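You operate a simulated robot arm through the tools that you are given. There is no shell and no other tool. Be economical: measure what you need, move in short steps, check, and stop when the job is done.

You are at the controls of a simulated robot arm. One attempt, no reset.

JOB
Soak the crust off the orange banded fitting in the tub.
Fine: on the lifting tray, black lever down, up again once the crust is gone; fitting on the rubber mat, red knob to off.

The check looks at the end state, three seconds after you hand in, the way a careful person would. Anything else that was tipped, shoved, dropped, spilled or broken makes it a failure.

ROBOT AND FRAMES
A 6-joint arm with a two-finger parallel gripper, fixed in place. Base frame: the origin is at the foot of the arm, x ahead of it, y to its left, z up; the work surface is at about z = 820. Readings come in mm, rad, newtons and seconds.
With the tool pointing down near the work surface it reaches from about 180 to 760 mm from the base axis. Its first joint turns from -2.897 to 2.897 rad. Payload 3.91 kg.
The TCP is the grasp point between the finger pads, 30 mm short of the fingertips. In the tool frame z runs along the fingers and y along their closing line. Largest opening 110 mm; finger width 20, thickness 10; the body of the gripper, 48 by 112 mm, starts 55 mm behind the TCP.
Orientation is that of the tool frame in the base frame, as a unit quaternion [w, x, y, z]. With the fingers straight down and closing along the base's y, the tool's x points along the base's -x, its y along +y and its z along -z.

CONTROLS
- The arm moves only by the tool nudge_tool. Its argument "rows" is a list of rows, each a list of 7 numbers: the gripper command, from -1 (fully open) to 1 (shut), values between in proportion, then the shift along the tool's x, y, z in mm, then the turn, a rotation vector about the tool's x, y, z in degrees. In form: [[grip, x, y, z, rx, ry, rz], ...]. A call has 1 to 12 rows; each row shifts and turns the commanded pose from where the row before left it, along the tool's axes as they then stand. Each row takes 0.2 s and may step no farther than 50 mm and 0.15 rad from the row before; otherwise, or with a gripper value out of range, the whole call is refused. Where a pose cannot be reached the arm comes as near as it can. A force on the tool above 90 N (or 10 N above the force at the start of the call, whichever is more), or a blocked arm, ends the call early, and 0.2 s more pass. Each finger travels about 45 mm/s and halts on what it meets, pressing with about 41 N; the grip force reading is that of the motor and also rises with nothing between the fingers. The clock runs only during rows and for 0.2 s after the last one: add rows that do not move to give the fingers time. It gives the time, the measured TCP pose, the force on the tool (base axes), the opening and the grip force at its end, in the units of the frame above (readings bear some noise), and new pictures: "pictures" is both (left out), scene, wrist or none.
- Cameras (640 x 400 px; columns grow to the right, rows downward): "scene" is fixed at [37.1, 660.8, 1418.4]; the picture's right is [-0.72, -0.70, 0.00], its down [-0.40, 0.41, -0.82] and it looks along [0.57, -0.59, -0.57] (base axes); focal length 281 px, centre (320, 200). "wrist" rides on the gripper at [71, 22, -107] in the tool frame; the picture's right is [-0.29, 0.96, 0.00], its down [-0.76, -0.23, -0.61] and it looks along [-0.58, -0.18, 0.79] (tool axes); focal length 243 px, centre (320, 200). There is no depth. A picture from a camera that has moved, and an enlarged one, comes with that camera's place and axes in the base frame and with its lens. The place of the scene camera against the robot may be out by one fixed shift of up to 25 mm in any direction.
- slide_trunk(by): slides the trunk up (or, below 0, down) by that many mm; the arm rides with it, the base frame stays. It gives what a move gives, with no picture.
- zoom(camera, box): a new picture of the part [left, top, right, bottom] of that camera's present view, enlarged. The clock stands still meanwhile.
- finish_job(): hands the job in; it is judged then, once.

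Go step by step. Nothing tells you positions but the pictures and the camera data: compare them with the known pose of the tool, close in by small moves and look again before you grip or let go. The budget is 120 turns and 170 pictures, counting those below and the enlarged ones. Unless the task says otherwise, let go and move clear before handing in, and close with one line.

The tools are called after ">>>" by a JSON object that holds its "fn" and its "kwargs". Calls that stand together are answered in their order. nudge_tool: Moves the arm, as the interface text tells. Its arguments: {"type":"object","properties":{"rows":{"type":"array","items":{"type":"array","items":{"type":"number"}}},"pictures":{"type":"string","enum":["both","scene","wrist","none"]}},"required":["rows"]} The other tools are called the same way: slide_trunk (by) slides the trunk up or down; zoom (camera, box) takes an enlarged picture of a part of a camera's view; finish_job () hands the job in.

At the start:

```text
time: 0.0
tcp_pos: [394.7, -45.9, 1227.1]
tcp_rot: [0.0, 0.0, 1.0, 0.0]
contact_force: [-0.6, 0.1, 0.2]
finger_gap: 110.0
grip_force: 0.2
trunk travel left (down, up): [-500.0, 90.0]
```

scene: 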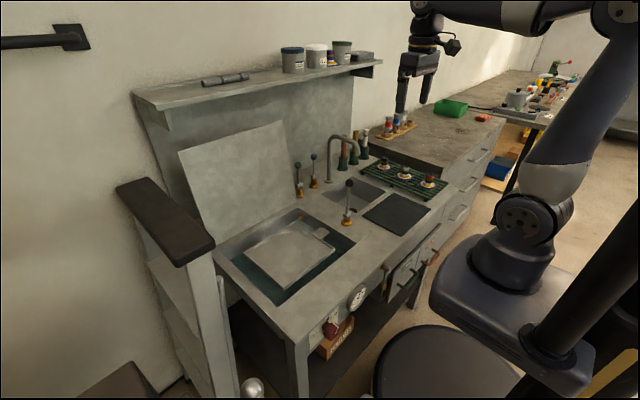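
wrist: 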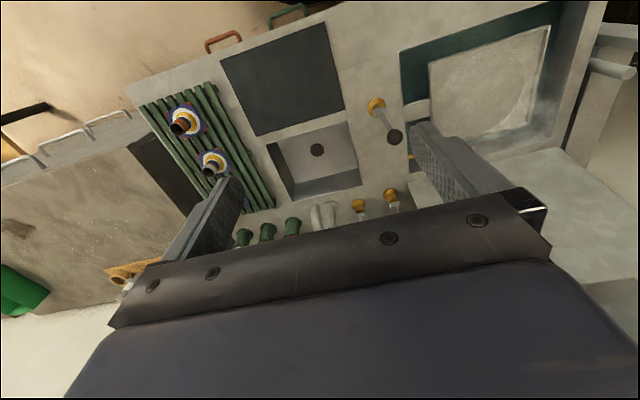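

I see a workbench with a tub with a lid-like tray, levers, a mat, a green rack with fittings and a red knob on the front. I'll enlarge these parts first.

>>> {"fn": "zoom", "kwargs": {"camera": "scene", "box": [280, 110, 460, 240]}}

>>> {"fn": "zoom", "kwargs": {"camera": "scene", "box": [200, 190, 440, 370]}}

>>> {"fn": "zoom", "kwargs": {"camera": "wrist", "box": [120, 20, 460, 240]}}

```text
3.08 times, centred on (370, 175) of scene
camera zoom: at [37.1, 660.8, 1418.4], right [-0.72, -0.7, 0.0], down [-0.4, 0.41, -0.82], along [0.57, -0.59, -0.57], focal length 866 px, centre (166, 277)
```

zoom: 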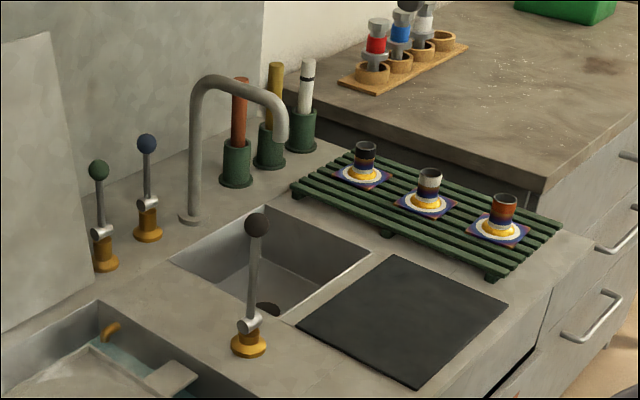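

```text
2.22 times, centred on (320, 280) of scene
camera zoom: at [37.1, 660.8, 1418.4], right [-0.72, -0.7, 0.0], down [-0.4, 0.41, -0.82], along [0.57, -0.59, -0.57], focal length 625 px, centre (320, 22)
```

zoom: 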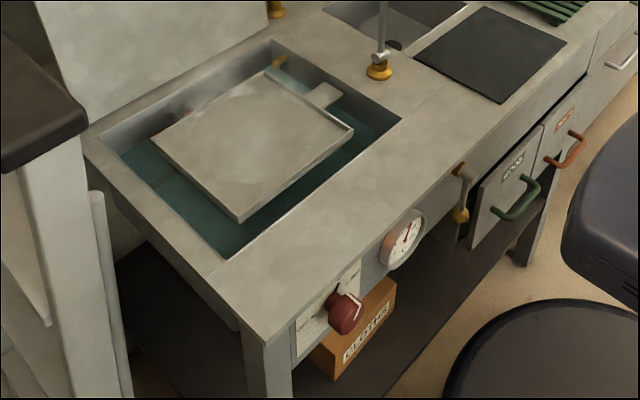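

```text
1.82 times, centred on (290, 130) of wrist
camera zoom: at [323.8, -24.8, 1333.0], right [0.29, 0.96, 0.0], down [0.76, -0.23, 0.61], along [0.58, -0.18, -0.79], focal length 441 px, centre (374, 327)
```

zoom: 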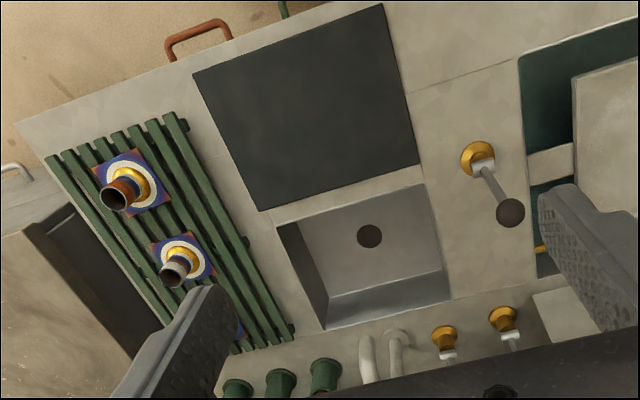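

The orange-banded fitting is the nearest one on the green rack, at about (412,-341). The black lever is at about (507,44) with its ball near z 963, and the red knob is on the front apron. I'll look closer at the knob, gauge, lever and fittings.

>>> {"fn": "zoom", "kwargs": {"camera": "scene", "box": [305, 270, 385, 350]}}

>>> {"fn": "zoom", "kwargs": {"camera": "scene", "box": [325, 165, 385, 235]}}

>>> {"fn": "zoom", "kwargs": {"camera": "scene", "box": [370, 140, 450, 200]}}

>>> {"fn": "zoom", "kwargs": {"camera": "scene", "box": [225, 200, 365, 300]}}

```text
5.00 times, centred on (345, 310) of scene
camera zoom: at [37.1, 660.8, 1418.4], right [-0.72, -0.7, 0.0], down [-0.4, 0.41, -0.82], along [0.57, -0.59, -0.57], focal length 1407 px, centre (195, -350)
```

zoom: 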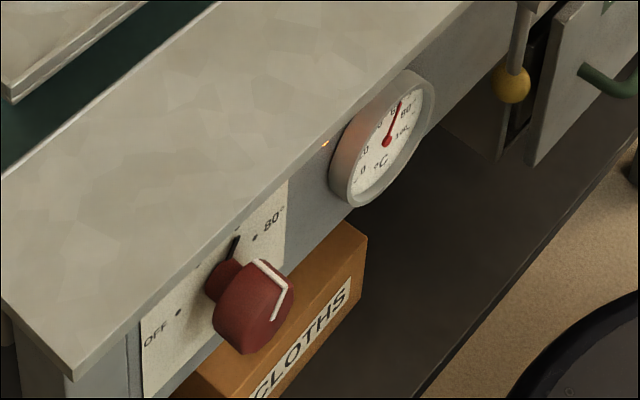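

```text
5.71 times, centred on (355, 200) of scene
camera zoom: at [37.1, 660.8, 1418.4], right [-0.72, -0.7, 0.0], down [-0.4, 0.41, -0.82], along [0.57, -0.59, -0.57], focal length 1608 px, centre (120, 200)
```

zoom: 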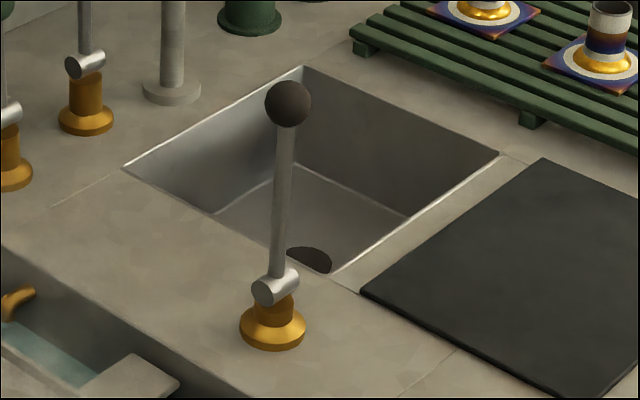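

```text
6.67 times, centred on (410, 170) of scene
camera zoom: at [37.1, 660.8, 1418.4], right [-0.72, -0.7, 0.0], down [-0.4, 0.41, -0.82], along [0.57, -0.59, -0.57], focal length 1876 px, centre (-280, 400)
```

zoom: 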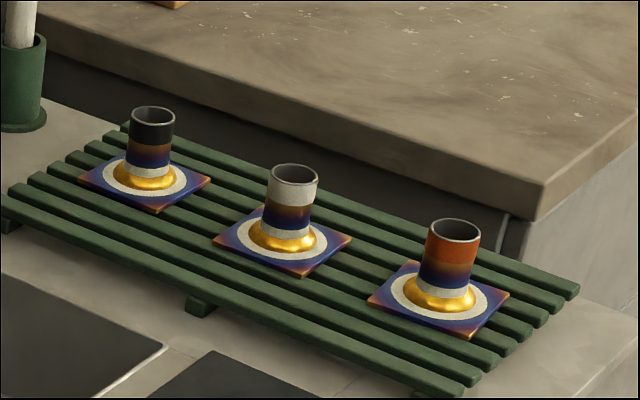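

```text
4.00 times, centred on (295, 250) of scene
camera zoom: at [37.1, 660.8, 1418.4], right [-0.72, -0.7, 0.0], down [-0.4, 0.41, -0.82], along [0.57, -0.59, -0.57], focal length 1126 px, centre (420, 0)
```

zoom: 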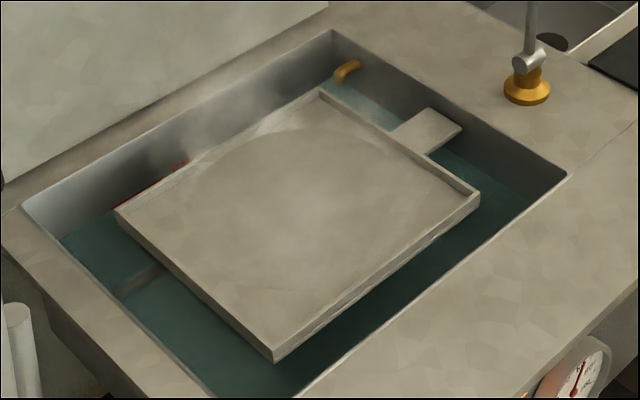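

The gauge reads hot (about 70 °C), and the lever hub axis runs along y, so it swings in x. I'll move above the orange fitting for a close look.

>>> {"fn": "nudge_tool", "kwargs": {"rows": [[-1, -2, -37, 27, 0, 0, 0], [-1, -2, -37, 27, 0, 0, 0], [-1, -2, -37, 27, 0, 0, 0], [-1, -2, -37, 27, 0, 0, 0], [-1, -2, -37, 27, 0, 0, 0], [-1, -2, -37, 27, 0, 0, 0], [-1, -2, -37, 27, 0, 0, 0], [-1, -2, -36, 27, 0, 0, 0], [-1, 0, 0, 0, 0, 0, 0]]}}

```text
time: 2.0
tcp_pos: [411.9, -338.1, 1007.1]
tcp_rot: [-0.001, 0.0, 1.0, 0.001]
contact_force: [-0.5, -0.6, 0.5]
finger_gap: 110.2
grip_force: 0.0
trunk travel left (down, up): [-500.0, 90.0]
camera wrist: at [341.3, -316.3, 1114.1], right [0.29, 0.96, 0.0], down [0.76, -0.23, 0.61], along [0.58, -0.18, -0.79], focal length 243 px, centre (320, 200)
```

scene: 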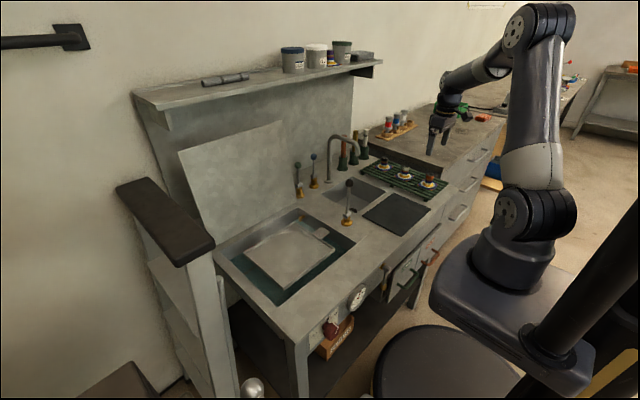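
wrist: 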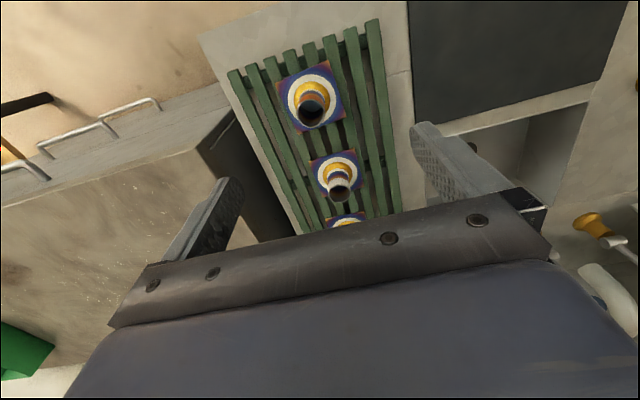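

>>> {"fn": "zoom", "kwargs": {"camera": "wrist", "box": [260, 50, 380, 225]}}

>>> {"fn": "zoom", "kwargs": {"camera": "scene", "box": [365, 140, 465, 200]}}

```text
2.29 times, centred on (320, 138) of wrist
camera zoom: at [341.3, -316.3, 1114.1], right [0.29, 0.96, 0.0], down [0.76, -0.23, 0.61], along [0.58, -0.18, -0.79], focal length 555 px, centre (320, 343)
```

zoom: 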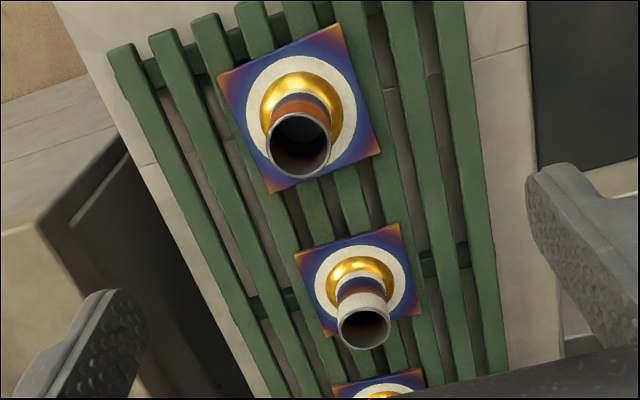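

```text
6.40 times, centred on (415, 170) of scene
camera zoom: at [37.1, 660.8, 1418.4], right [-0.72, -0.7, 0.0], down [-0.4, 0.41, -0.82], along [0.57, -0.59, -0.57], focal length 1801 px, centre (-288, 392)
```

zoom: 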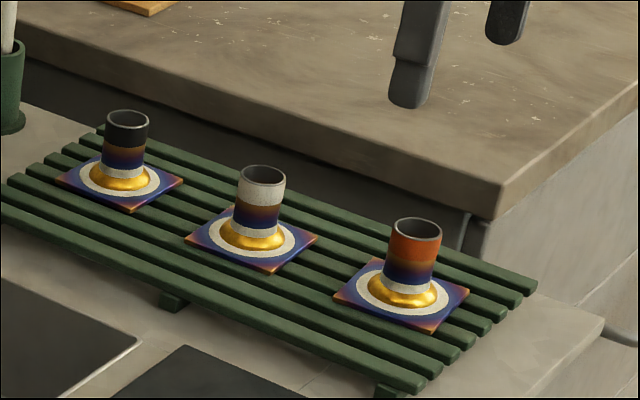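

I need the fitting's height and x more precisely, so I'll shift sideways and back for parallax.

>>> {"fn": "nudge_tool", "kwargs": {"rows": [[-1, 40, 20, 20, 0, 0, 0], [-1, 40, 20, 20, 0, 0, 0], [-1, 0, 0, 0, 0, 0, 0]], "pictures": "none"}}

>>> {"fn": "zoom", "kwargs": {"camera": "wrist", "box": [200, 60, 440, 210]}}

>>> {"fn": "zoom", "kwargs": {"camera": "scene", "box": [380, 120, 480, 200]}}

```text
time: 2.8
tcp_pos: [331.9, -302.8, 967.9]
tcp_rot: [0.001, 0.0, 1.0, 0.0]
contact_force: [0.0, -0.5, -0.2]
finger_gap: 109.9
grip_force: 0.0
trunk travel left (down, up): [-500.0, 90.0]
```

```text
2.67 times, centred on (320, 135) of wrist
camera zoom: at [260.2, -281.2, 1074.5], right [0.29, 0.96, 0.0], down [0.76, -0.23, 0.61], along [0.58, -0.18, -0.79], focal length 647 px, centre (320, 373)
```

zoom: 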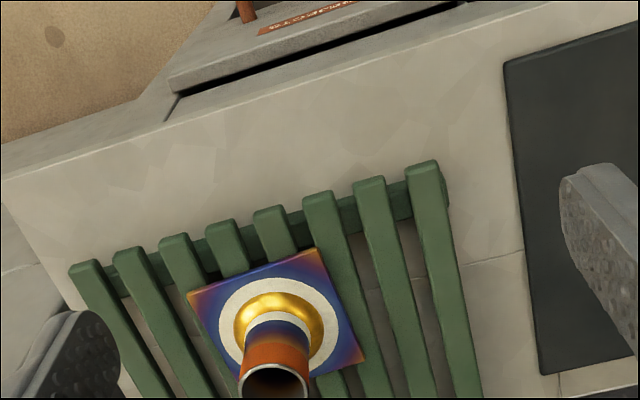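

```text
5.00 times, centred on (430, 160) of scene
camera zoom: at [37.1, 660.8, 1418.4], right [-0.72, -0.7, 0.0], down [-0.4, 0.41, -0.82], along [0.57, -0.59, -0.57], focal length 1407 px, centre (-230, 400)
```

zoom: 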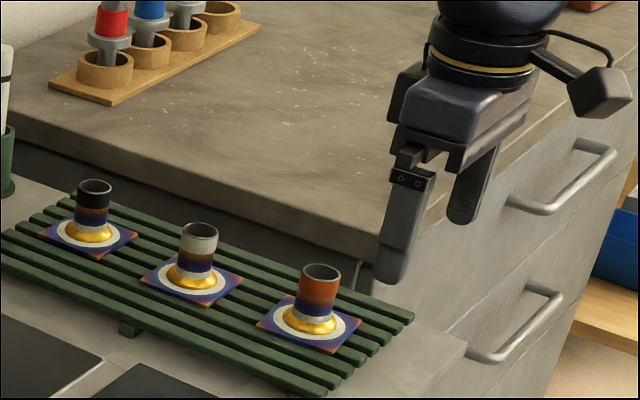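

The plate is at about z 828 and the rim at about 877, centre (410,-347.5). I'll move over it and go down part way.

>>> {"fn": "nudge_tool", "kwargs": {"rows": [[-1, -39, -22.4, 0, 0, 0, 0], [-1, -39, -22.4, 0, 0, 0, 0], [-1, 0, 0, 30, 0, 0, 0], [-1, 0, 0, 25, 0, 0, 0], [-1, 0, 0, 0, 0, 0, 0]]}}

>>> {"fn": "zoom", "kwargs": {"camera": "scene", "box": [380, 130, 480, 200]}}

```text
time: 4.0
tcp_pos: [409.5, -349.6, 912.3]
tcp_rot: [0.001, 0.001, 1.0, 0.0]
contact_force: [0.6, -0.2, -0.1]
finger_gap: 110.0
grip_force: 0.1
trunk travel left (down, up): [-500.0, 90.0]
camera wrist: at [339.0, -328.5, 1018.9], right [0.29, 0.96, 0.0], down [0.76, -0.23, 0.61], along [0.58, -0.18, -0.79], focal length 243 px, centre (320, 200)
```

scene: 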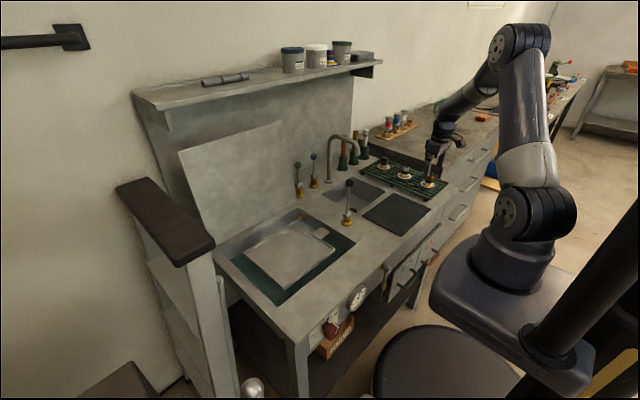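
wrist: 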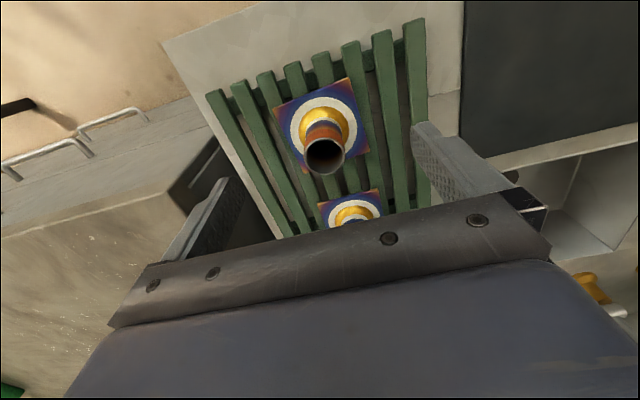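

```text
5.71 times, centred on (430, 165) of scene
camera zoom: at [37.1, 660.8, 1418.4], right [-0.72, -0.7, 0.0], down [-0.4, 0.41, -0.82], along [0.57, -0.59, -0.57], focal length 1608 px, centre (-309, 400)
```

zoom: 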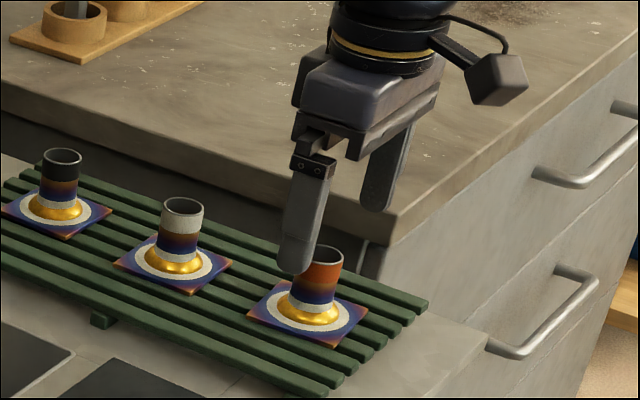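

Aligned within a couple of mm. I'll go down and close gently.

>>> {"fn": "nudge_tool", "kwargs": {"rows": [[-1, 1, 2.5, 18, 0, 0, 0], [-1, 0, 0, 17, 0, 0, 0], [0, 0, 0, 0, 0, 0, 0], [0, 0, 0, 0, 0, 0, 0], [0.6, 0, 0, 0, 0, 0, 0], [0.6, 0, 0, 0, 0, 0, 0], [1, 0, 0, 0, 0, 0, 0], [1, 0, 0, 0, 0, 0, 0], [1, 0, 0, 0, 0, 0, 0]]}}

>>> {"fn": "zoom", "kwargs": {"camera": "scene", "box": [380, 130, 480, 200]}}

```text
time: 6.0
tcp_pos: [407.1, -345.1, 879.8]
tcp_rot: [-0.001, 0.0, 1.0, 0.0]
contact_force: [0.9, -0.4, 0.2]
finger_gap: 27.9
grip_force: 40.7
trunk travel left (down, up): [-500.0, 90.0]
camera wrist: at [336.4, -324.1, 986.1], right [0.29, 0.96, 0.0], down [0.76, -0.23, 0.61], along [0.58, -0.18, -0.79], focal length 243 px, centre (320, 200)
```

scene: 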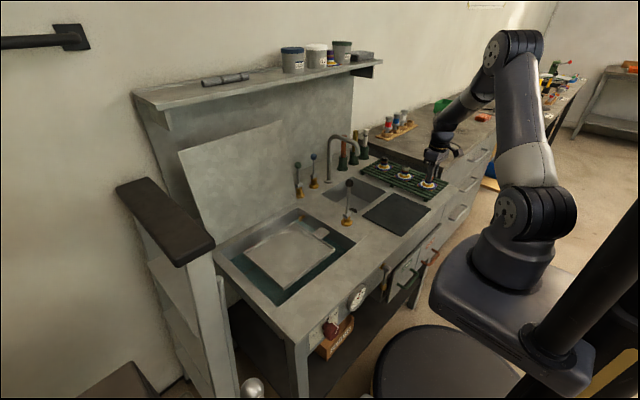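
wrist: 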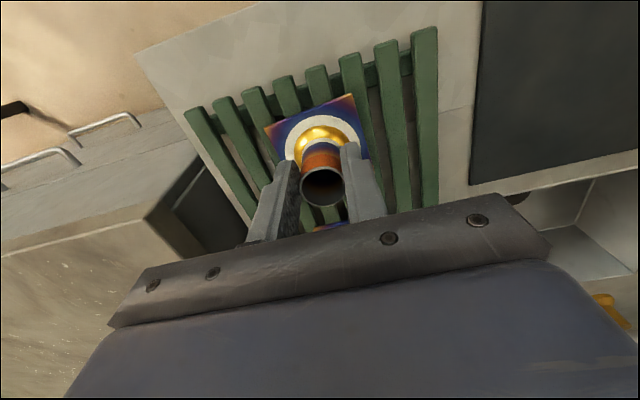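

```text
5.71 times, centred on (430, 165) of scene
camera zoom: at [37.1, 660.8, 1418.4], right [-0.72, -0.7, 0.0], down [-0.4, 0.41, -0.82], along [0.57, -0.59, -0.57], focal length 1608 px, centre (-309, 400)
```

zoom: 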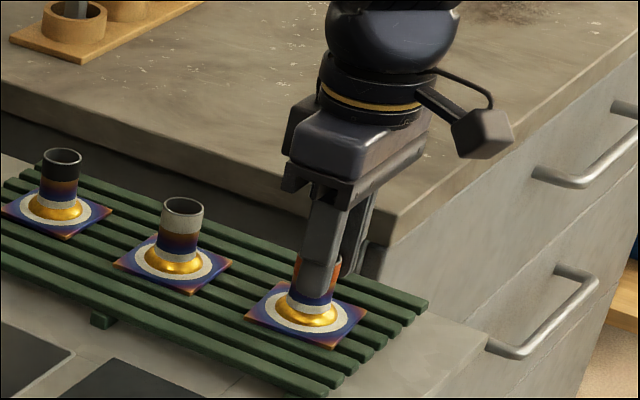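

Gripped at 28 mm. I'll lift straight up.

>>> {"fn": "nudge_tool", "kwargs": {"rows": [[1, 0, 0, -20, 0, 0, 0], [1, 0, 0, -40, 0, 0, 0], [1, 0, 0, -40, 0, 0, 0], [1, 0, 0, -40, 0, 0, 0], [1, 0, 0, -40, 0, 0, 0], [1, 0, 0, 0, 0, 0, 0]], "pictures": "wrist"}}

>>> {"fn": "zoom", "kwargs": {"camera": "scene", "box": [350, 80, 500, 200]}}

```text
time: 7.4
tcp_pos: [406.5, -346.0, 1061.3]
tcp_rot: [0.0, 0.001, 1.0, 0.0]
contact_force: [0.3, 0.6, -2.0]
finger_gap: 27.5
grip_force: 41.0
trunk travel left (down, up): [-500.0, 90.0]
camera wrist: at [336.5, -325.3, 1167.6], right [0.29, 0.96, 0.0], down [0.76, -0.23, 0.61], along [0.58, -0.18, -0.79], focal length 243 px, centre (320, 200)
```

wrist: 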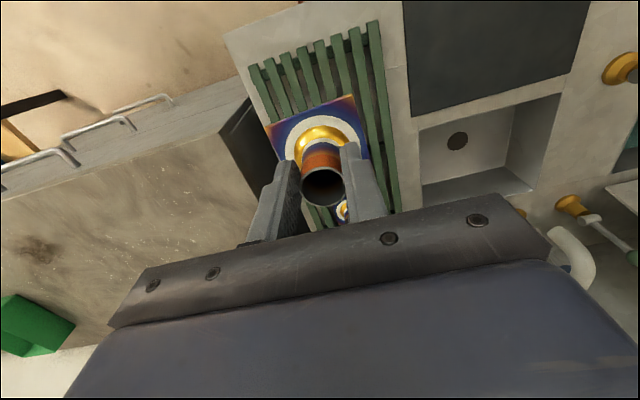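

```text
3.33 times, centred on (425, 140) of scene
camera zoom: at [37.1, 660.8, 1418.4], right [-0.72, -0.7, 0.0], down [-0.4, 0.41, -0.82], along [0.57, -0.59, -0.57], focal length 938 px, centre (-30, 400)
```

zoom: 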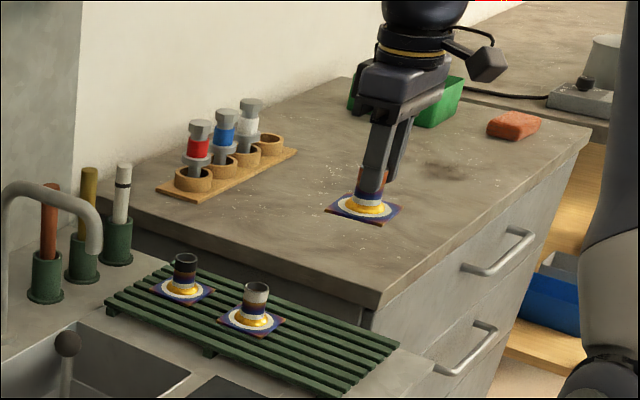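

Held. I'll carry it across in y at safe height.

>>> {"fn": "nudge_tool", "kwargs": {"rows": [[1, 0, 48, 0, 0, 0, 0], [1, 0, 48, 0, 0, 0, 0], [1, 0, 48, 0, 0, 0, 0], [1, 0, 48, 0, 0, 0, 0], [1, 0, 48, 0, 0, 0, 0], [1, 0, 48, 0, 0, 0, 0], [1, 0, 48, 0, 0, 0, 0], [1, 0, 48, 0, 0, 0, 0], [1, 0, 48, 0, 0, 0, 0], [1, 0, 48, 0, 0, 0, 0], [1, 0, 48, 0, 0, 0, 0], [1, 0, 48, 0, 0, 0, 0]]}}

```text
time: 10.0
tcp_pos: [408.2, 233.3, 1060.9]
tcp_rot: [0.0, 0.001, 1.0, 0.0]
contact_force: [-0.6, -0.2, -1.9]
finger_gap: 27.5
grip_force: 41.0
trunk travel left (down, up): [-500.0, 90.0]
camera wrist: at [338.3, 254.6, 1167.4], right [0.29, 0.96, 0.0], down [0.76, -0.23, 0.61], along [0.58, -0.18, -0.79], focal length 243 px, centre (320, 200)
```

scene: 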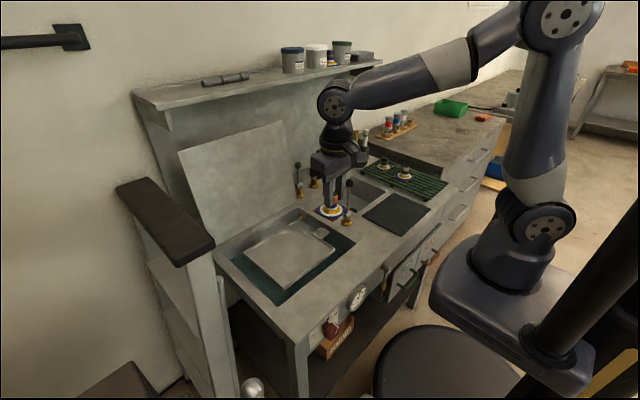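
wrist: 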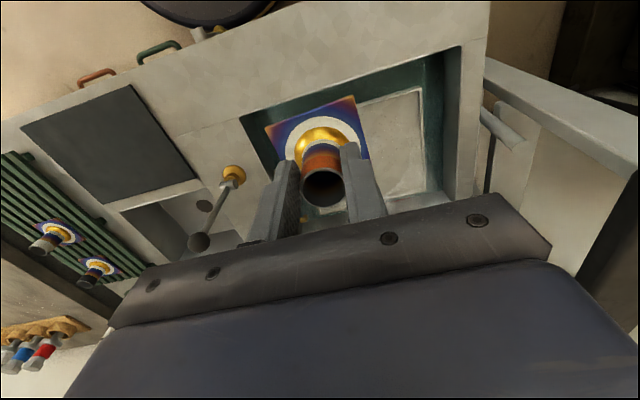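

I'll move over the tray centre and lower part way.

>>> {"fn": "nudge_tool", "kwargs": {"rows": [[1, -45, 9, 0, 0, 0, 0], [1, -45, 9, 0, 0, 0, 0], [1, -45, 9, 0, 0, 0, 0], [1, 0, 0, 40, 0, 0, 0], [1, 0, 0, 40, 0, 0, 0], [1, 0, 0, 40, 0, 0, 0], [1, 0, 0, 0, 0, 0, 0]]}}

>>> {"fn": "zoom", "kwargs": {"camera": "scene", "box": [210, 150, 370, 310]}}

```text
time: 11.6
tcp_pos: [543.7, 260.5, 938.6]
tcp_rot: [0.0, 0.0, 1.0, 0.0]
contact_force: [0.2, 0.0, -1.6]
finger_gap: 27.8
grip_force: 41.1
trunk travel left (down, up): [-500.0, 90.0]
camera wrist: at [473.0, 283.0, 1046.1], right [0.29, 0.96, 0.0], down [0.76, -0.23, 0.61], along [0.58, -0.18, -0.79], focal length 243 px, centre (320, 200)
```

scene: 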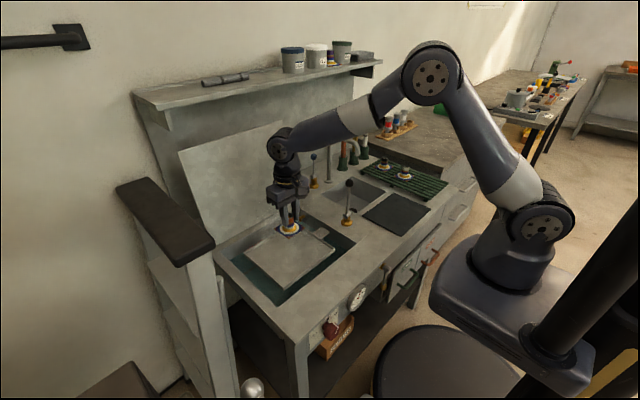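
wrist: 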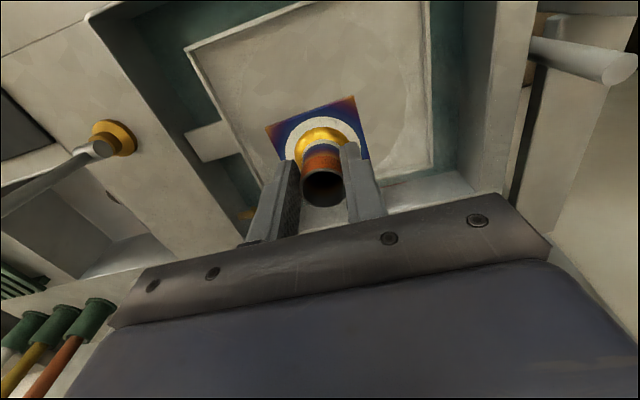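

```text
2.50 times, centred on (290, 230) of scene
camera zoom: at [37.1, 660.8, 1418.4], right [-0.72, -0.7, 0.0], down [-0.4, 0.41, -0.82], along [0.57, -0.59, -0.57], focal length 704 px, centre (395, 125)
```

zoom: 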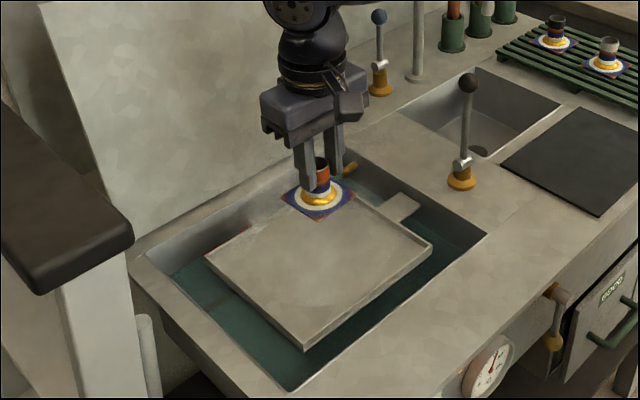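

The plate is well over the tray. I'll lower further, then feel for contact.

>>> {"fn": "nudge_tool", "kwargs": {"rows": [[1, 0, 2, 30, 0, 0, 0], [1, 0, 2, 25, 0, 0, 0], [1, 0, 0, 10, 0, 0, 0], [1, 0, 0, 0, 0, 0, 0]], "pictures": "none"}}

>>> {"fn": "zoom", "kwargs": {"camera": "scene", "box": [250, 190, 350, 270]}}

```text
time: 12.6
tcp_pos: [542.3, 264.9, 874.1]
tcp_rot: [0.0, -0.001, 1.0, 0.0]
contact_force: [0.3, -1.0, -0.6]
finger_gap: 27.4
grip_force: 40.6
trunk travel left (down, up): [-500.0, 90.0]
```

```text
5.00 times, centred on (300, 230) of scene
camera zoom: at [37.1, 660.8, 1418.4], right [-0.72, -0.7, 0.0], down [-0.4, 0.41, -0.82], along [0.57, -0.59, -0.57], focal length 1407 px, centre (420, 50)
```

zoom: 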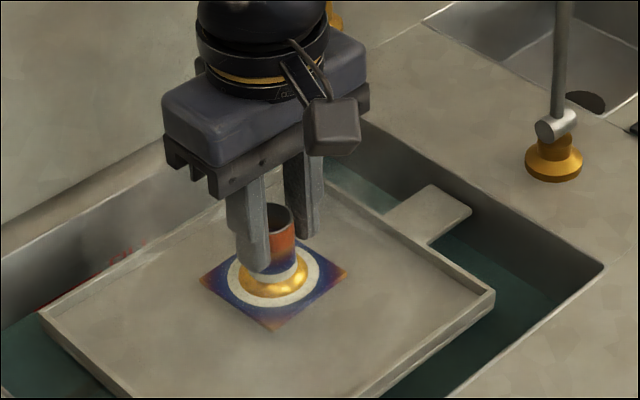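

>>> {"fn": "nudge_tool", "kwargs": {"rows": [[1, 0, 0, 5, 0, 0, 0], [1, 0, 0, 5, 0, 0, 0], [1, 0, 0, 0, 0, 0, 0]], "pictures": "none"}}

>>> {"fn": "zoom", "kwargs": {"camera": "scene", "box": [250, 190, 350, 270]}}

```text
time: 13.4
tcp_pos: [543.6, 263.5, 865.0]
tcp_rot: [-0.001, 0.001, 1.0, 0.0]
contact_force: [0.6, -0.2, -1.5]
finger_gap: 27.3
grip_force: 40.6
trunk travel left (down, up): [-500.0, 90.0]
```

```text
5.00 times, centred on (300, 230) of scene
camera zoom: at [37.1, 660.8, 1418.4], right [-0.72, -0.7, 0.0], down [-0.4, 0.41, -0.82], along [0.57, -0.59, -0.57], focal length 1407 px, centre (420, 50)
```

zoom: 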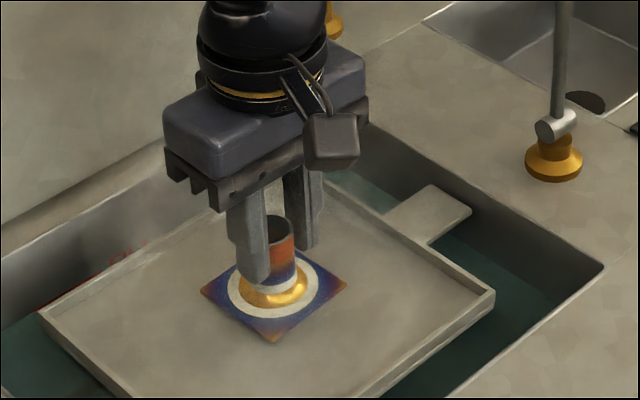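

>>> {"fn": "nudge_tool", "kwargs": {"rows": [[1, 0, 0, 3, 0, 0, 0], [1, 0, 0, 3, 0, 0, 0], [1, 0, 0, 0, 0, 0, 0]], "pictures": "none"}}

>>> {"fn": "nudge_tool", "kwargs": {"rows": [[1, 0, 0, 3, 0, 0, 0], [1, 0, 0, 0, 0, 0, 0]], "pictures": "none"}}

>>> {"fn": "nudge_tool", "kwargs": {"rows": [[1, 0, 0, 2, 0, 0, 0], [1, 0, 0, 0, 0, 0, 0]], "pictures": "none"}}

```text
time: 14.2
tcp_pos: [543.9, 262.3, 858.2]
tcp_rot: [0.0, 0.0, 1.0, 0.0]
contact_force: [0.2, -0.3, -1.7]
finger_gap: 27.5
grip_force: 40.9
trunk travel left (down, up): [-500.0, 90.0]
```

```text
time: 14.8
tcp_pos: [543.4, 263.2, 855.2]
tcp_rot: [0.0, 0.0, 1.0, 0.0]
contact_force: [0.3, 0.4, -1.9]
finger_gap: 27.5
grip_force: 40.8
trunk travel left (down, up): [-500.0, 90.0]
```

```text
time: 15.4
tcp_pos: [542.5, 263.9, 853.1]
tcp_rot: [0.0, 0.0, 1.0, 0.001]
contact_force: [-0.3, -0.5, -1.6]
finger_gap: 27.8
grip_force: 41.3
trunk travel left (down, up): [-500.0, 90.0]
```

>>> {"fn": "zoom", "kwargs": {"camera": "scene", "box": [260, 200, 340, 260]}}

>>> {"fn": "nudge_tool", "kwargs": {"rows": [[1, 0, 0, 2, 0, 0, 0], [1, 0, 0, 0, 0, 0, 0]], "pictures": "none"}}

>>> {"fn": "nudge_tool", "kwargs": {"rows": [[1, 0, 0, 2, 0, 0, 0], [1, 0, 0, 0, 0, 0, 0]], "pictures": "none"}}

```text
6.67 times, centred on (300, 230) of scene
camera zoom: at [37.1, 660.8, 1418.4], right [-0.72, -0.7, 0.0], down [-0.4, 0.41, -0.82], along [0.57, -0.59, -0.57], focal length 1876 px, centre (453, 0)
```

zoom: 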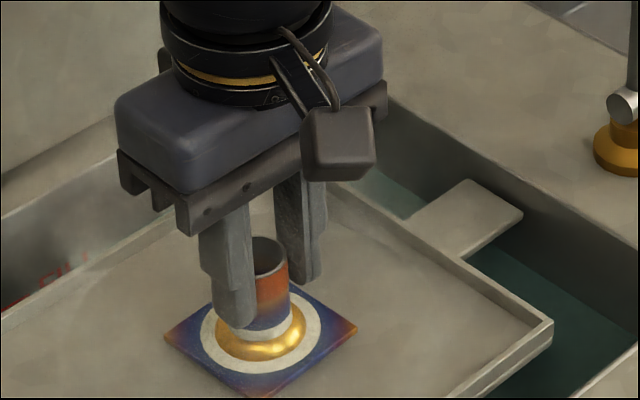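

```text
time: 16.0
tcp_pos: [543.0, 263.4, 852.0]
tcp_rot: [0.0, 0.0, 1.0, 0.001]
contact_force: [-0.1, -0.3, -1.8]
finger_gap: 27.3
grip_force: 41.1
trunk travel left (down, up): [-500.0, 90.0]
```

```text
time: 16.6
tcp_pos: [542.4, 262.7, 849.5]
tcp_rot: [0.001, 0.0, 1.0, 0.0]
contact_force: [-0.1, -0.4, -1.4]
finger_gap: 27.3
grip_force: 41.0
trunk travel left (down, up): [-500.0, 90.0]
```

>>> {"fn": "nudge_tool", "kwargs": {"rows": [[1, 0, 0, 2, 0, 0, 0], [1, 0, 0, 0, 0, 0, 0]], "pictures": "none"}}

>>> {"fn": "nudge_tool", "kwargs": {"rows": [[1, 0, 0, 2, 0, 0, 0], [1, 0, 0, 0, 0, 0, 0]], "pictures": "none"}}

>>> {"fn": "nudge_tool", "kwargs": {"rows": [[1, 0, 0, 2, 0, 0, 0], [1, 0, 0, 0, 0, 0, 0]], "pictures": "none"}}

>>> {"fn": "zoom", "kwargs": {"camera": "scene", "box": [260, 200, 340, 260]}}

```text
time: 17.2
tcp_pos: [542.3, 263.4, 848.2]
tcp_rot: [0.0, 0.0, 1.0, 0.0]
contact_force: [-0.3, -0.5, -0.6]
finger_gap: 27.4
grip_force: 41.0
trunk travel left (down, up): [-500.0, 90.0]
```

```text
time: 17.8
tcp_pos: [543.3, 262.7, 845.4]
tcp_rot: [0.0, 0.0, 1.0, 0.0]
contact_force: [-0.1, -0.4, -1.8]
finger_gap: 27.5
grip_force: 41.0
trunk travel left (down, up): [-500.0, 90.0]
```

```text
time: 18.4
tcp_pos: [542.2, 262.9, 844.4]
tcp_rot: [0.0, 0.0, 1.0, 0.0]
contact_force: [0.7, 0.8, -0.8]
finger_gap: 27.3
grip_force: 40.6
trunk travel left (down, up): [-500.0, 90.0]
```

```text
6.67 times, centred on (300, 230) of scene
camera zoom: at [37.1, 660.8, 1418.4], right [-0.72, -0.7, 0.0], down [-0.4, 0.41, -0.82], along [0.57, -0.59, -0.57], focal length 1876 px, centre (453, 0)
```

zoom: 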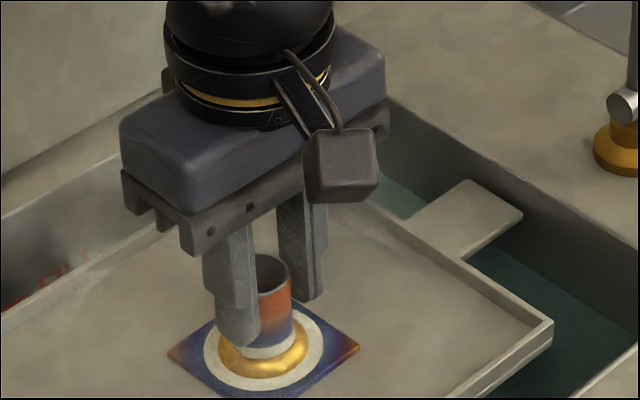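

>>> {"fn": "nudge_tool", "kwargs": {"rows": [[1, 0, 0, 2, 0, 0, 0], [1, 0, 0, 2, 0, 0, 0], [1, 0, 0, 0, 0, 0, 0]], "pictures": "none"}}

>>> {"fn": "nudge_tool", "kwargs": {"rows": [[1, 0, 0, 2, 0, 0, 0], [1, 0, 0, 2, 0, 0, 0], [1, 0, 0, 0, 0, 0, 0]], "pictures": "none"}}

>>> {"fn": "zoom", "kwargs": {"camera": "scene", "box": [260, 210, 340, 270]}}

```text
time: 19.2
tcp_pos: [541.1, 262.9, 840.9]
tcp_rot: [0.001, 0.0, 1.0, -0.001]
contact_force: [0.2, -1.7, 2.1]
finger_gap: 27.6
grip_force: 41.3
trunk travel left (down, up): [-500.0, 90.0]
```

```text
time: 20.0
tcp_pos: [543.3, 263.5, 836.6]
tcp_rot: [0.001, 0.0, 1.0, 0.0]
contact_force: [-1.2, 0.0, 0.9]
finger_gap: 27.4
grip_force: 40.9
trunk travel left (down, up): [-500.0, 90.0]
```

```text
6.67 times, centred on (300, 240) of scene
camera zoom: at [37.1, 660.8, 1418.4], right [-0.72, -0.7, 0.0], down [-0.4, 0.41, -0.82], along [0.57, -0.59, -0.57], focal length 1876 px, centre (453, -67)
```

zoom: 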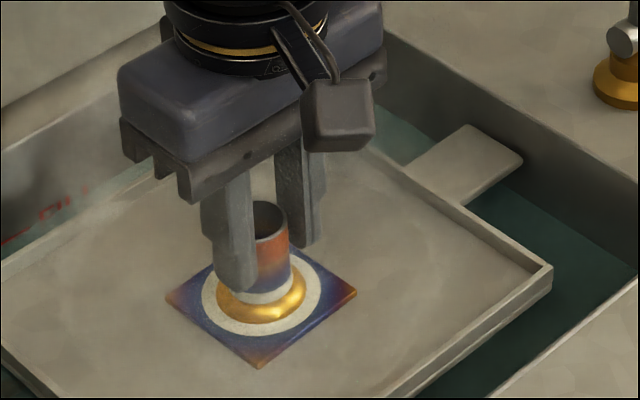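

Contact was made: the tray gave a few mm with a light force. I'll ease up a little and open the fingers.

>>> {"fn": "nudge_tool", "kwargs": {"rows": [[1, 0, 0, -3, 0, 0, 0], [1, 0, 0, 0, 0, 0, 0], [0.4, 0, 0, 0, 0, 0, 0], [0.4, 0, 0, 0, 0, 0, 0], [0, 0, 0, 0, 0, 0, 0], [-0.3, 0, 0, 0, 0, 0, 0], [-0.3, 0, 0, 0, 0, 0, 0], [-0.3, 0, 0, 0, 0, 0, 0], [-0.3, 0, 0, 0, 0, 0, 0]], "pictures": "wrist"}}

>>> {"fn": "zoom", "kwargs": {"camera": "scene", "box": [260, 210, 340, 270]}}

```text
time: 22.0
tcp_pos: [543.4, 263.7, 838.9]
tcp_rot: [-0.001, 0.001, 1.0, 0.0]
contact_force: [-0.7, -0.1, -0.4]
finger_gap: 71.3
grip_force: 0.1
trunk travel left (down, up): [-500.0, 90.0]
camera wrist: at [472.4, 285.0, 945.5], right [0.29, 0.96, 0.0], down [0.76, -0.23, 0.61], along [0.58, -0.18, -0.79], focal length 243 px, centre (320, 200)
```

wrist: 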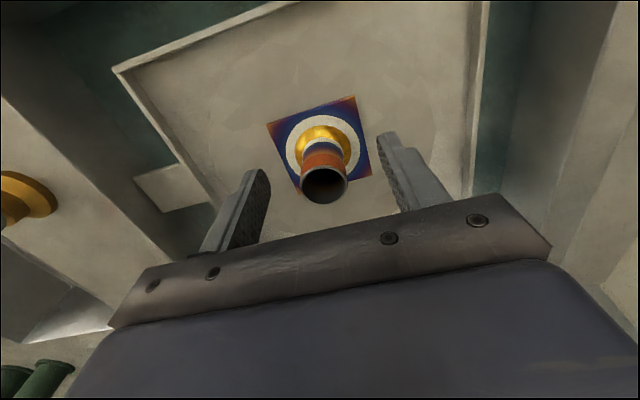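

```text
6.67 times, centred on (300, 240) of scene
camera zoom: at [37.1, 660.8, 1418.4], right [-0.72, -0.7, 0.0], down [-0.4, 0.41, -0.82], along [0.57, -0.59, -0.57], focal length 1876 px, centre (453, -67)
```

zoom: 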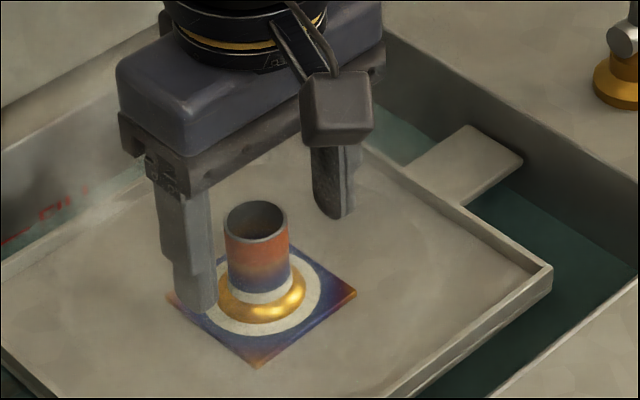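

Fitting stands on the tray. I'll move up and over to look at the black lever.

>>> {"fn": "nudge_tool", "kwargs": {"rows": [[-0.3, 0, 0, -40, 0, 0, 0], [-0.3, 0, 0, -45, 0, 0, 0], [-0.3, 0, 0, -45, 0, 0, 0], [-0.3, 0, 0, -45, 0, 0, 0], [-0.3, 30, -40, 0, 0, 0, 0], [-0.3, 30, -40, 0, 0, 0, 0], [-0.3, 30, -40, 0, 0, 0, 0], [-0.3, 30, -40, 0, 0, 0, 0], [-0.3, 30, -40, 0, 0, 0, 0], [-0.3, 30, -20, 0, 0, 0, 0], [-0.3, 0, 0, 0, 0, 0, 0]]}}

>>> {"fn": "zoom", "kwargs": {"camera": "wrist", "box": [220, 60, 460, 210]}}

>>> {"fn": "zoom", "kwargs": {"camera": "scene", "box": [230, 170, 390, 290]}}

```text
time: 24.4
tcp_pos: [361.4, 40.6, 1016.1]
tcp_rot: [0.001, 0.0, 1.0, 0.0]
contact_force: [0.1, -0.4, -0.7]
finger_gap: 71.4
grip_force: 0.0
trunk travel left (down, up): [-500.0, 90.0]
camera wrist: at [290.1, 62.5, 1121.9], right [0.29, 0.96, 0.0], down [0.76, -0.23, 0.61], along [0.58, -0.18, -0.79], focal length 243 px, centre (320, 200)
```

scene: 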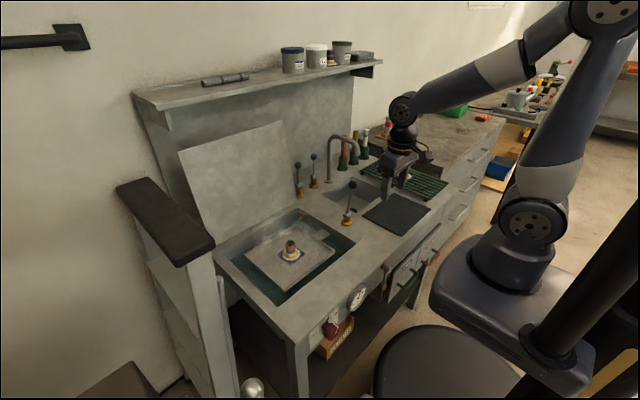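
wrist: 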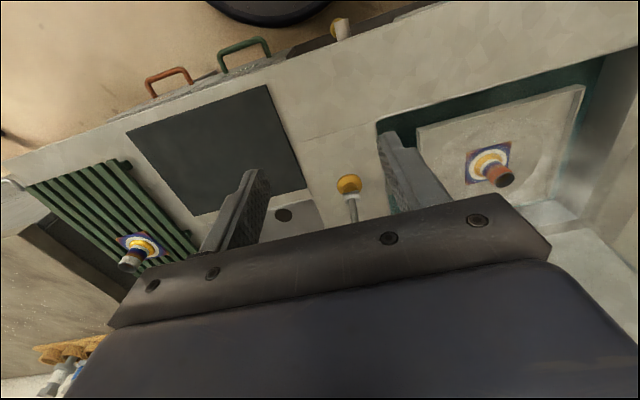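

```text
2.67 times, centred on (340, 135) of wrist
camera zoom: at [290.1, 62.5, 1121.9], right [0.29, 0.96, 0.0], down [0.76, -0.23, 0.61], along [0.58, -0.18, -0.79], focal length 647 px, centre (267, 373)
```

zoom: 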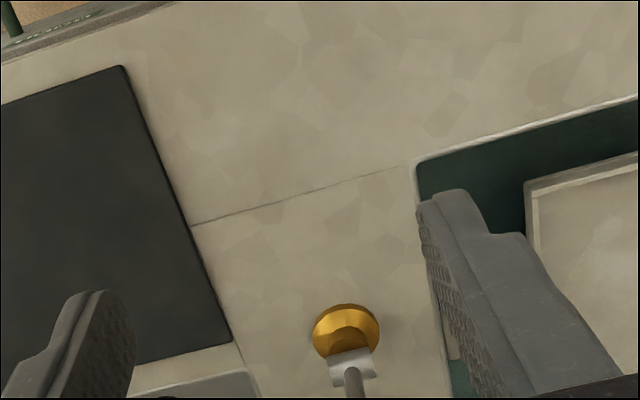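

```text
3.33 times, centred on (310, 230) of scene
camera zoom: at [37.1, 660.8, 1418.4], right [-0.72, -0.7, 0.0], down [-0.4, 0.41, -0.82], along [0.57, -0.59, -0.57], focal length 938 px, centre (353, 100)
```

zoom: 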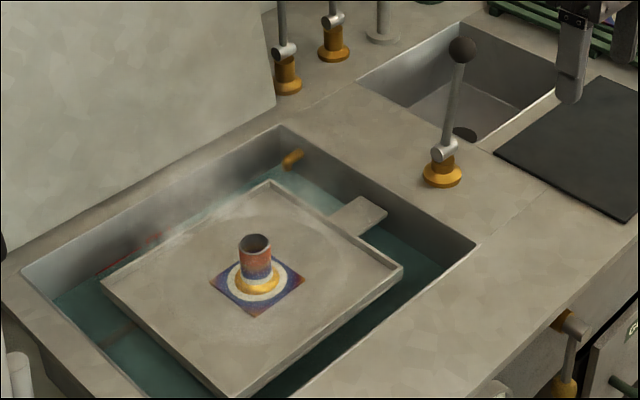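

The lever already leaned a little toward the robot when I pressed the tray, so it is coupled and "down" is toward -x. I'll raise up to see the ball precisely.

>>> {"fn": "nudge_tool", "kwargs": {"rows": [[-0.3, 0, -15, -45, 0, 0, 0], [-0.3, 0, -15, -45, 0, 0, 0], [-0.3, 0, -15, -45, 0, 0, 0], [-0.3, 0, 0, -20, 0, 0, 0], [-0.3, 0, 0, 0, 0, 0, 0]], "pictures": "none"}}

>>> {"fn": "zoom", "kwargs": {"camera": "wrist", "box": [300, 80, 460, 230]}}

>>> {"fn": "zoom", "kwargs": {"camera": "scene", "box": [310, 160, 410, 240]}}

```text
time: 25.6
tcp_pos: [360.1, -1.9, 1167.8]
tcp_rot: [0.001, 0.0, 1.0, 0.0]
contact_force: [-0.5, -0.1, -0.3]
finger_gap: 71.8
grip_force: 0.3
trunk travel left (down, up): [-500.0, 90.0]
```

```text
2.67 times, centred on (380, 155) of wrist
camera zoom: at [288.8, 18.9, 1275.3], right [0.29, 0.96, 0.0], down [0.76, -0.23, 0.61], along [0.58, -0.18, -0.79], focal length 647 px, centre (160, 320)
```

zoom: 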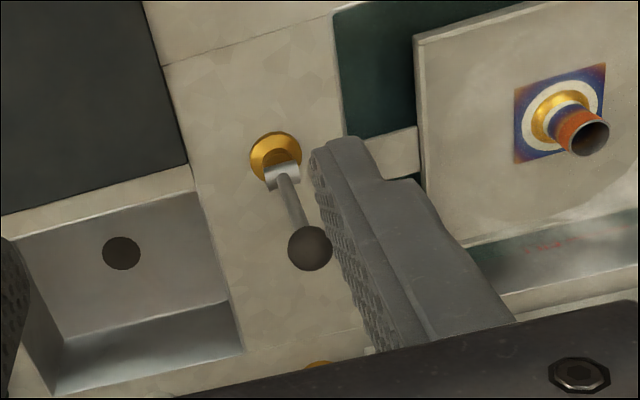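

```text
5.00 times, centred on (360, 200) of scene
camera zoom: at [37.1, 660.8, 1418.4], right [-0.72, -0.7, 0.0], down [-0.4, 0.41, -0.82], along [0.57, -0.59, -0.57], focal length 1407 px, centre (120, 200)
```

zoom: 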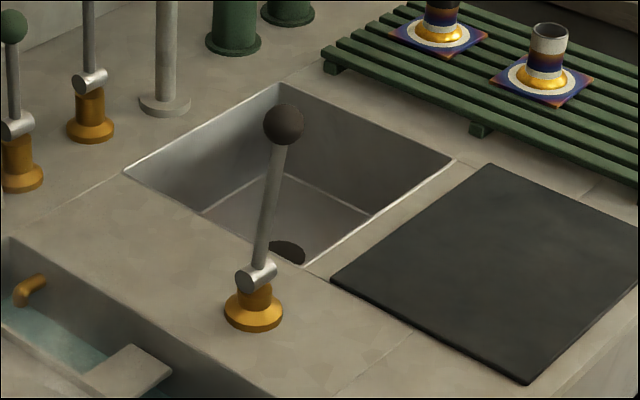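

The ball is at about (483,43,979), the pivot at about (496,43,857), so the radius is about 122. I'll position above the ball.

>>> {"fn": "nudge_tool", "kwargs": {"rows": [[-0.3, -41, 15, 0, 0, 0, 0], [-0.3, -41, 15, 0, 0, 0, 0], [-0.3, -41, 15, 0, 0, 0, 0], [-0.3, 0, 0, 40, 0, 0, 0], [-0.3, 0, 0, 40, 0, 0, 0], [-0.3, 0, 0, 38, 0, 0, 0], [-0.3, 0, 0, 0, 0, 0, 0]], "pictures": "wrist"}}

>>> {"fn": "zoom", "kwargs": {"camera": "scene", "box": [310, 140, 410, 220]}}

```text
time: 27.2
tcp_pos: [485.5, 42.8, 1050.6]
tcp_rot: [-0.001, 0.0, 1.0, 0.0]
contact_force: [0.6, -0.1, 0.0]
finger_gap: 71.4
grip_force: 0.1
trunk travel left (down, up): [-500.0, 90.0]
camera wrist: at [415.2, 64.8, 1157.0], right [0.29, 0.96, 0.0], down [0.76, -0.23, 0.61], along [0.58, -0.18, -0.79], focal length 243 px, centre (320, 200)
```

wrist: 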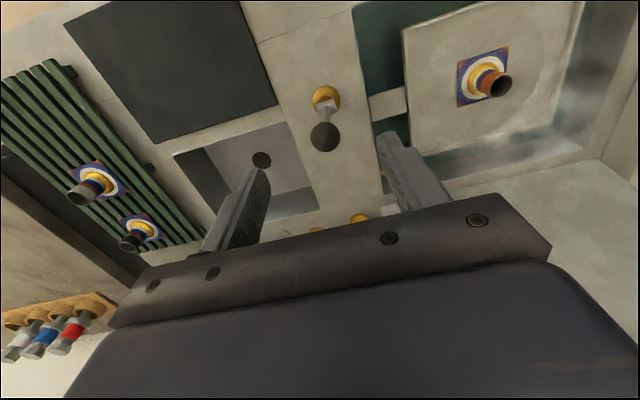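

```text
5.00 times, centred on (360, 180) of scene
camera zoom: at [37.1, 660.8, 1418.4], right [-0.72, -0.7, 0.0], down [-0.4, 0.41, -0.82], along [0.57, -0.59, -0.57], focal length 1407 px, centre (120, 300)
```

zoom: 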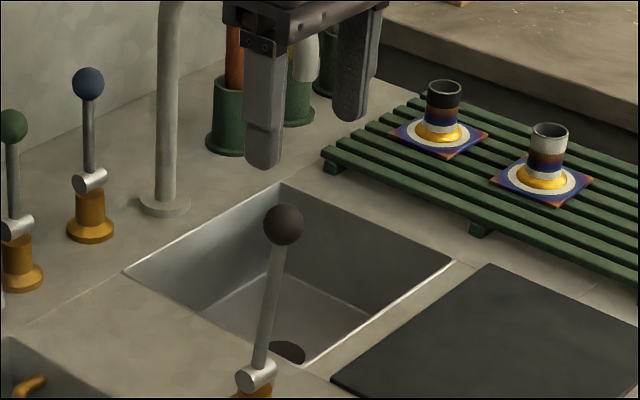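

Triangulating both wrist views puts the ball nearer (496,44.5,959). I'll adjust and descend partly around it.

>>> {"fn": "nudge_tool", "kwargs": {"rows": [[-0.3, -9, 2, 30, 0, 0, 0], [-0.3, 0, 0, 33, 0, 0, 0], [-0.3, 0, 0, 0, 0, 0, 0]], "pictures": "wrist"}}

>>> {"fn": "zoom", "kwargs": {"camera": "scene", "box": [310, 140, 410, 220]}}

```text
time: 28.0
tcp_pos: [495.5, 45.8, 988.0]
tcp_rot: [0.001, 0.0, 1.0, 0.001]
contact_force: [0.6, 0.2, -0.5]
finger_gap: 71.4
grip_force: 0.1
trunk travel left (down, up): [-500.0, 90.0]
camera wrist: at [423.4, 67.1, 1094.5], right [0.29, 0.96, 0.0], down [0.76, -0.23, 0.61], along [0.58, -0.18, -0.79], focal length 243 px, centre (320, 200)
```

wrist: 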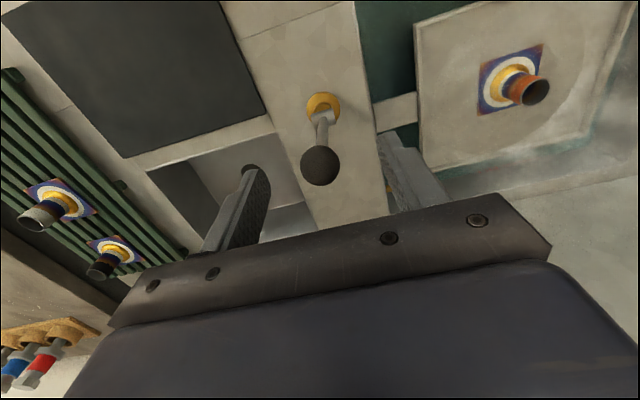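

```text
5.00 times, centred on (360, 180) of scene
camera zoom: at [37.1, 660.8, 1418.4], right [-0.72, -0.7, 0.0], down [-0.4, 0.41, -0.82], along [0.57, -0.59, -0.57], focal length 1407 px, centre (120, 300)
```

zoom: 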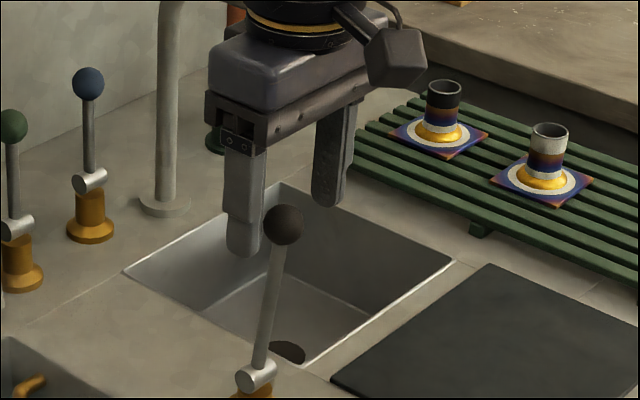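

Ball now at (495,44.7,961), right between the fingertips. I'll go down 18 mm and close.

>>> {"fn": "nudge_tool", "kwargs": {"rows": [[-0.3, 0, -1, 18, 0, 0, 0], [0.4, 0, 0, 0, 0, 0, 0], [0.4, 0, 0, 0, 0, 0, 0], [0.4, 0, 0, 0, 0, 0, 0], [1, 0, 0, 0, 0, 0, 0], [1, 0, 0, 0, 0, 0, 0], [1, 0, 0, 0, 0, 0, 0]], "pictures": "none"}}

>>> {"fn": "zoom", "kwargs": {"camera": "scene", "box": [310, 140, 410, 220]}}

```text
time: 29.6
tcp_pos: [494.5, 45.3, 969.9]
tcp_rot: [0.0, 0.0, 1.0, 0.0]
contact_force: [-0.4, 11.3, -2.6]
finger_gap: 25.2
grip_force: 45.1
trunk travel left (down, up): [-500.0, 90.0]
```

```text
5.00 times, centred on (360, 180) of scene
camera zoom: at [37.1, 660.8, 1418.4], right [-0.72, -0.7, 0.0], down [-0.4, 0.41, -0.82], along [0.57, -0.59, -0.57], focal length 1407 px, centre (120, 300)
```

zoom: 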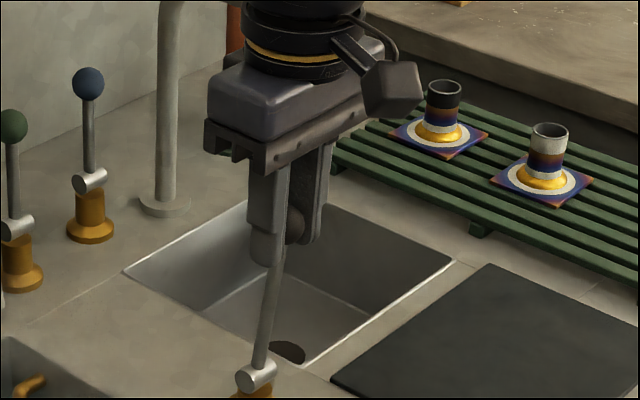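

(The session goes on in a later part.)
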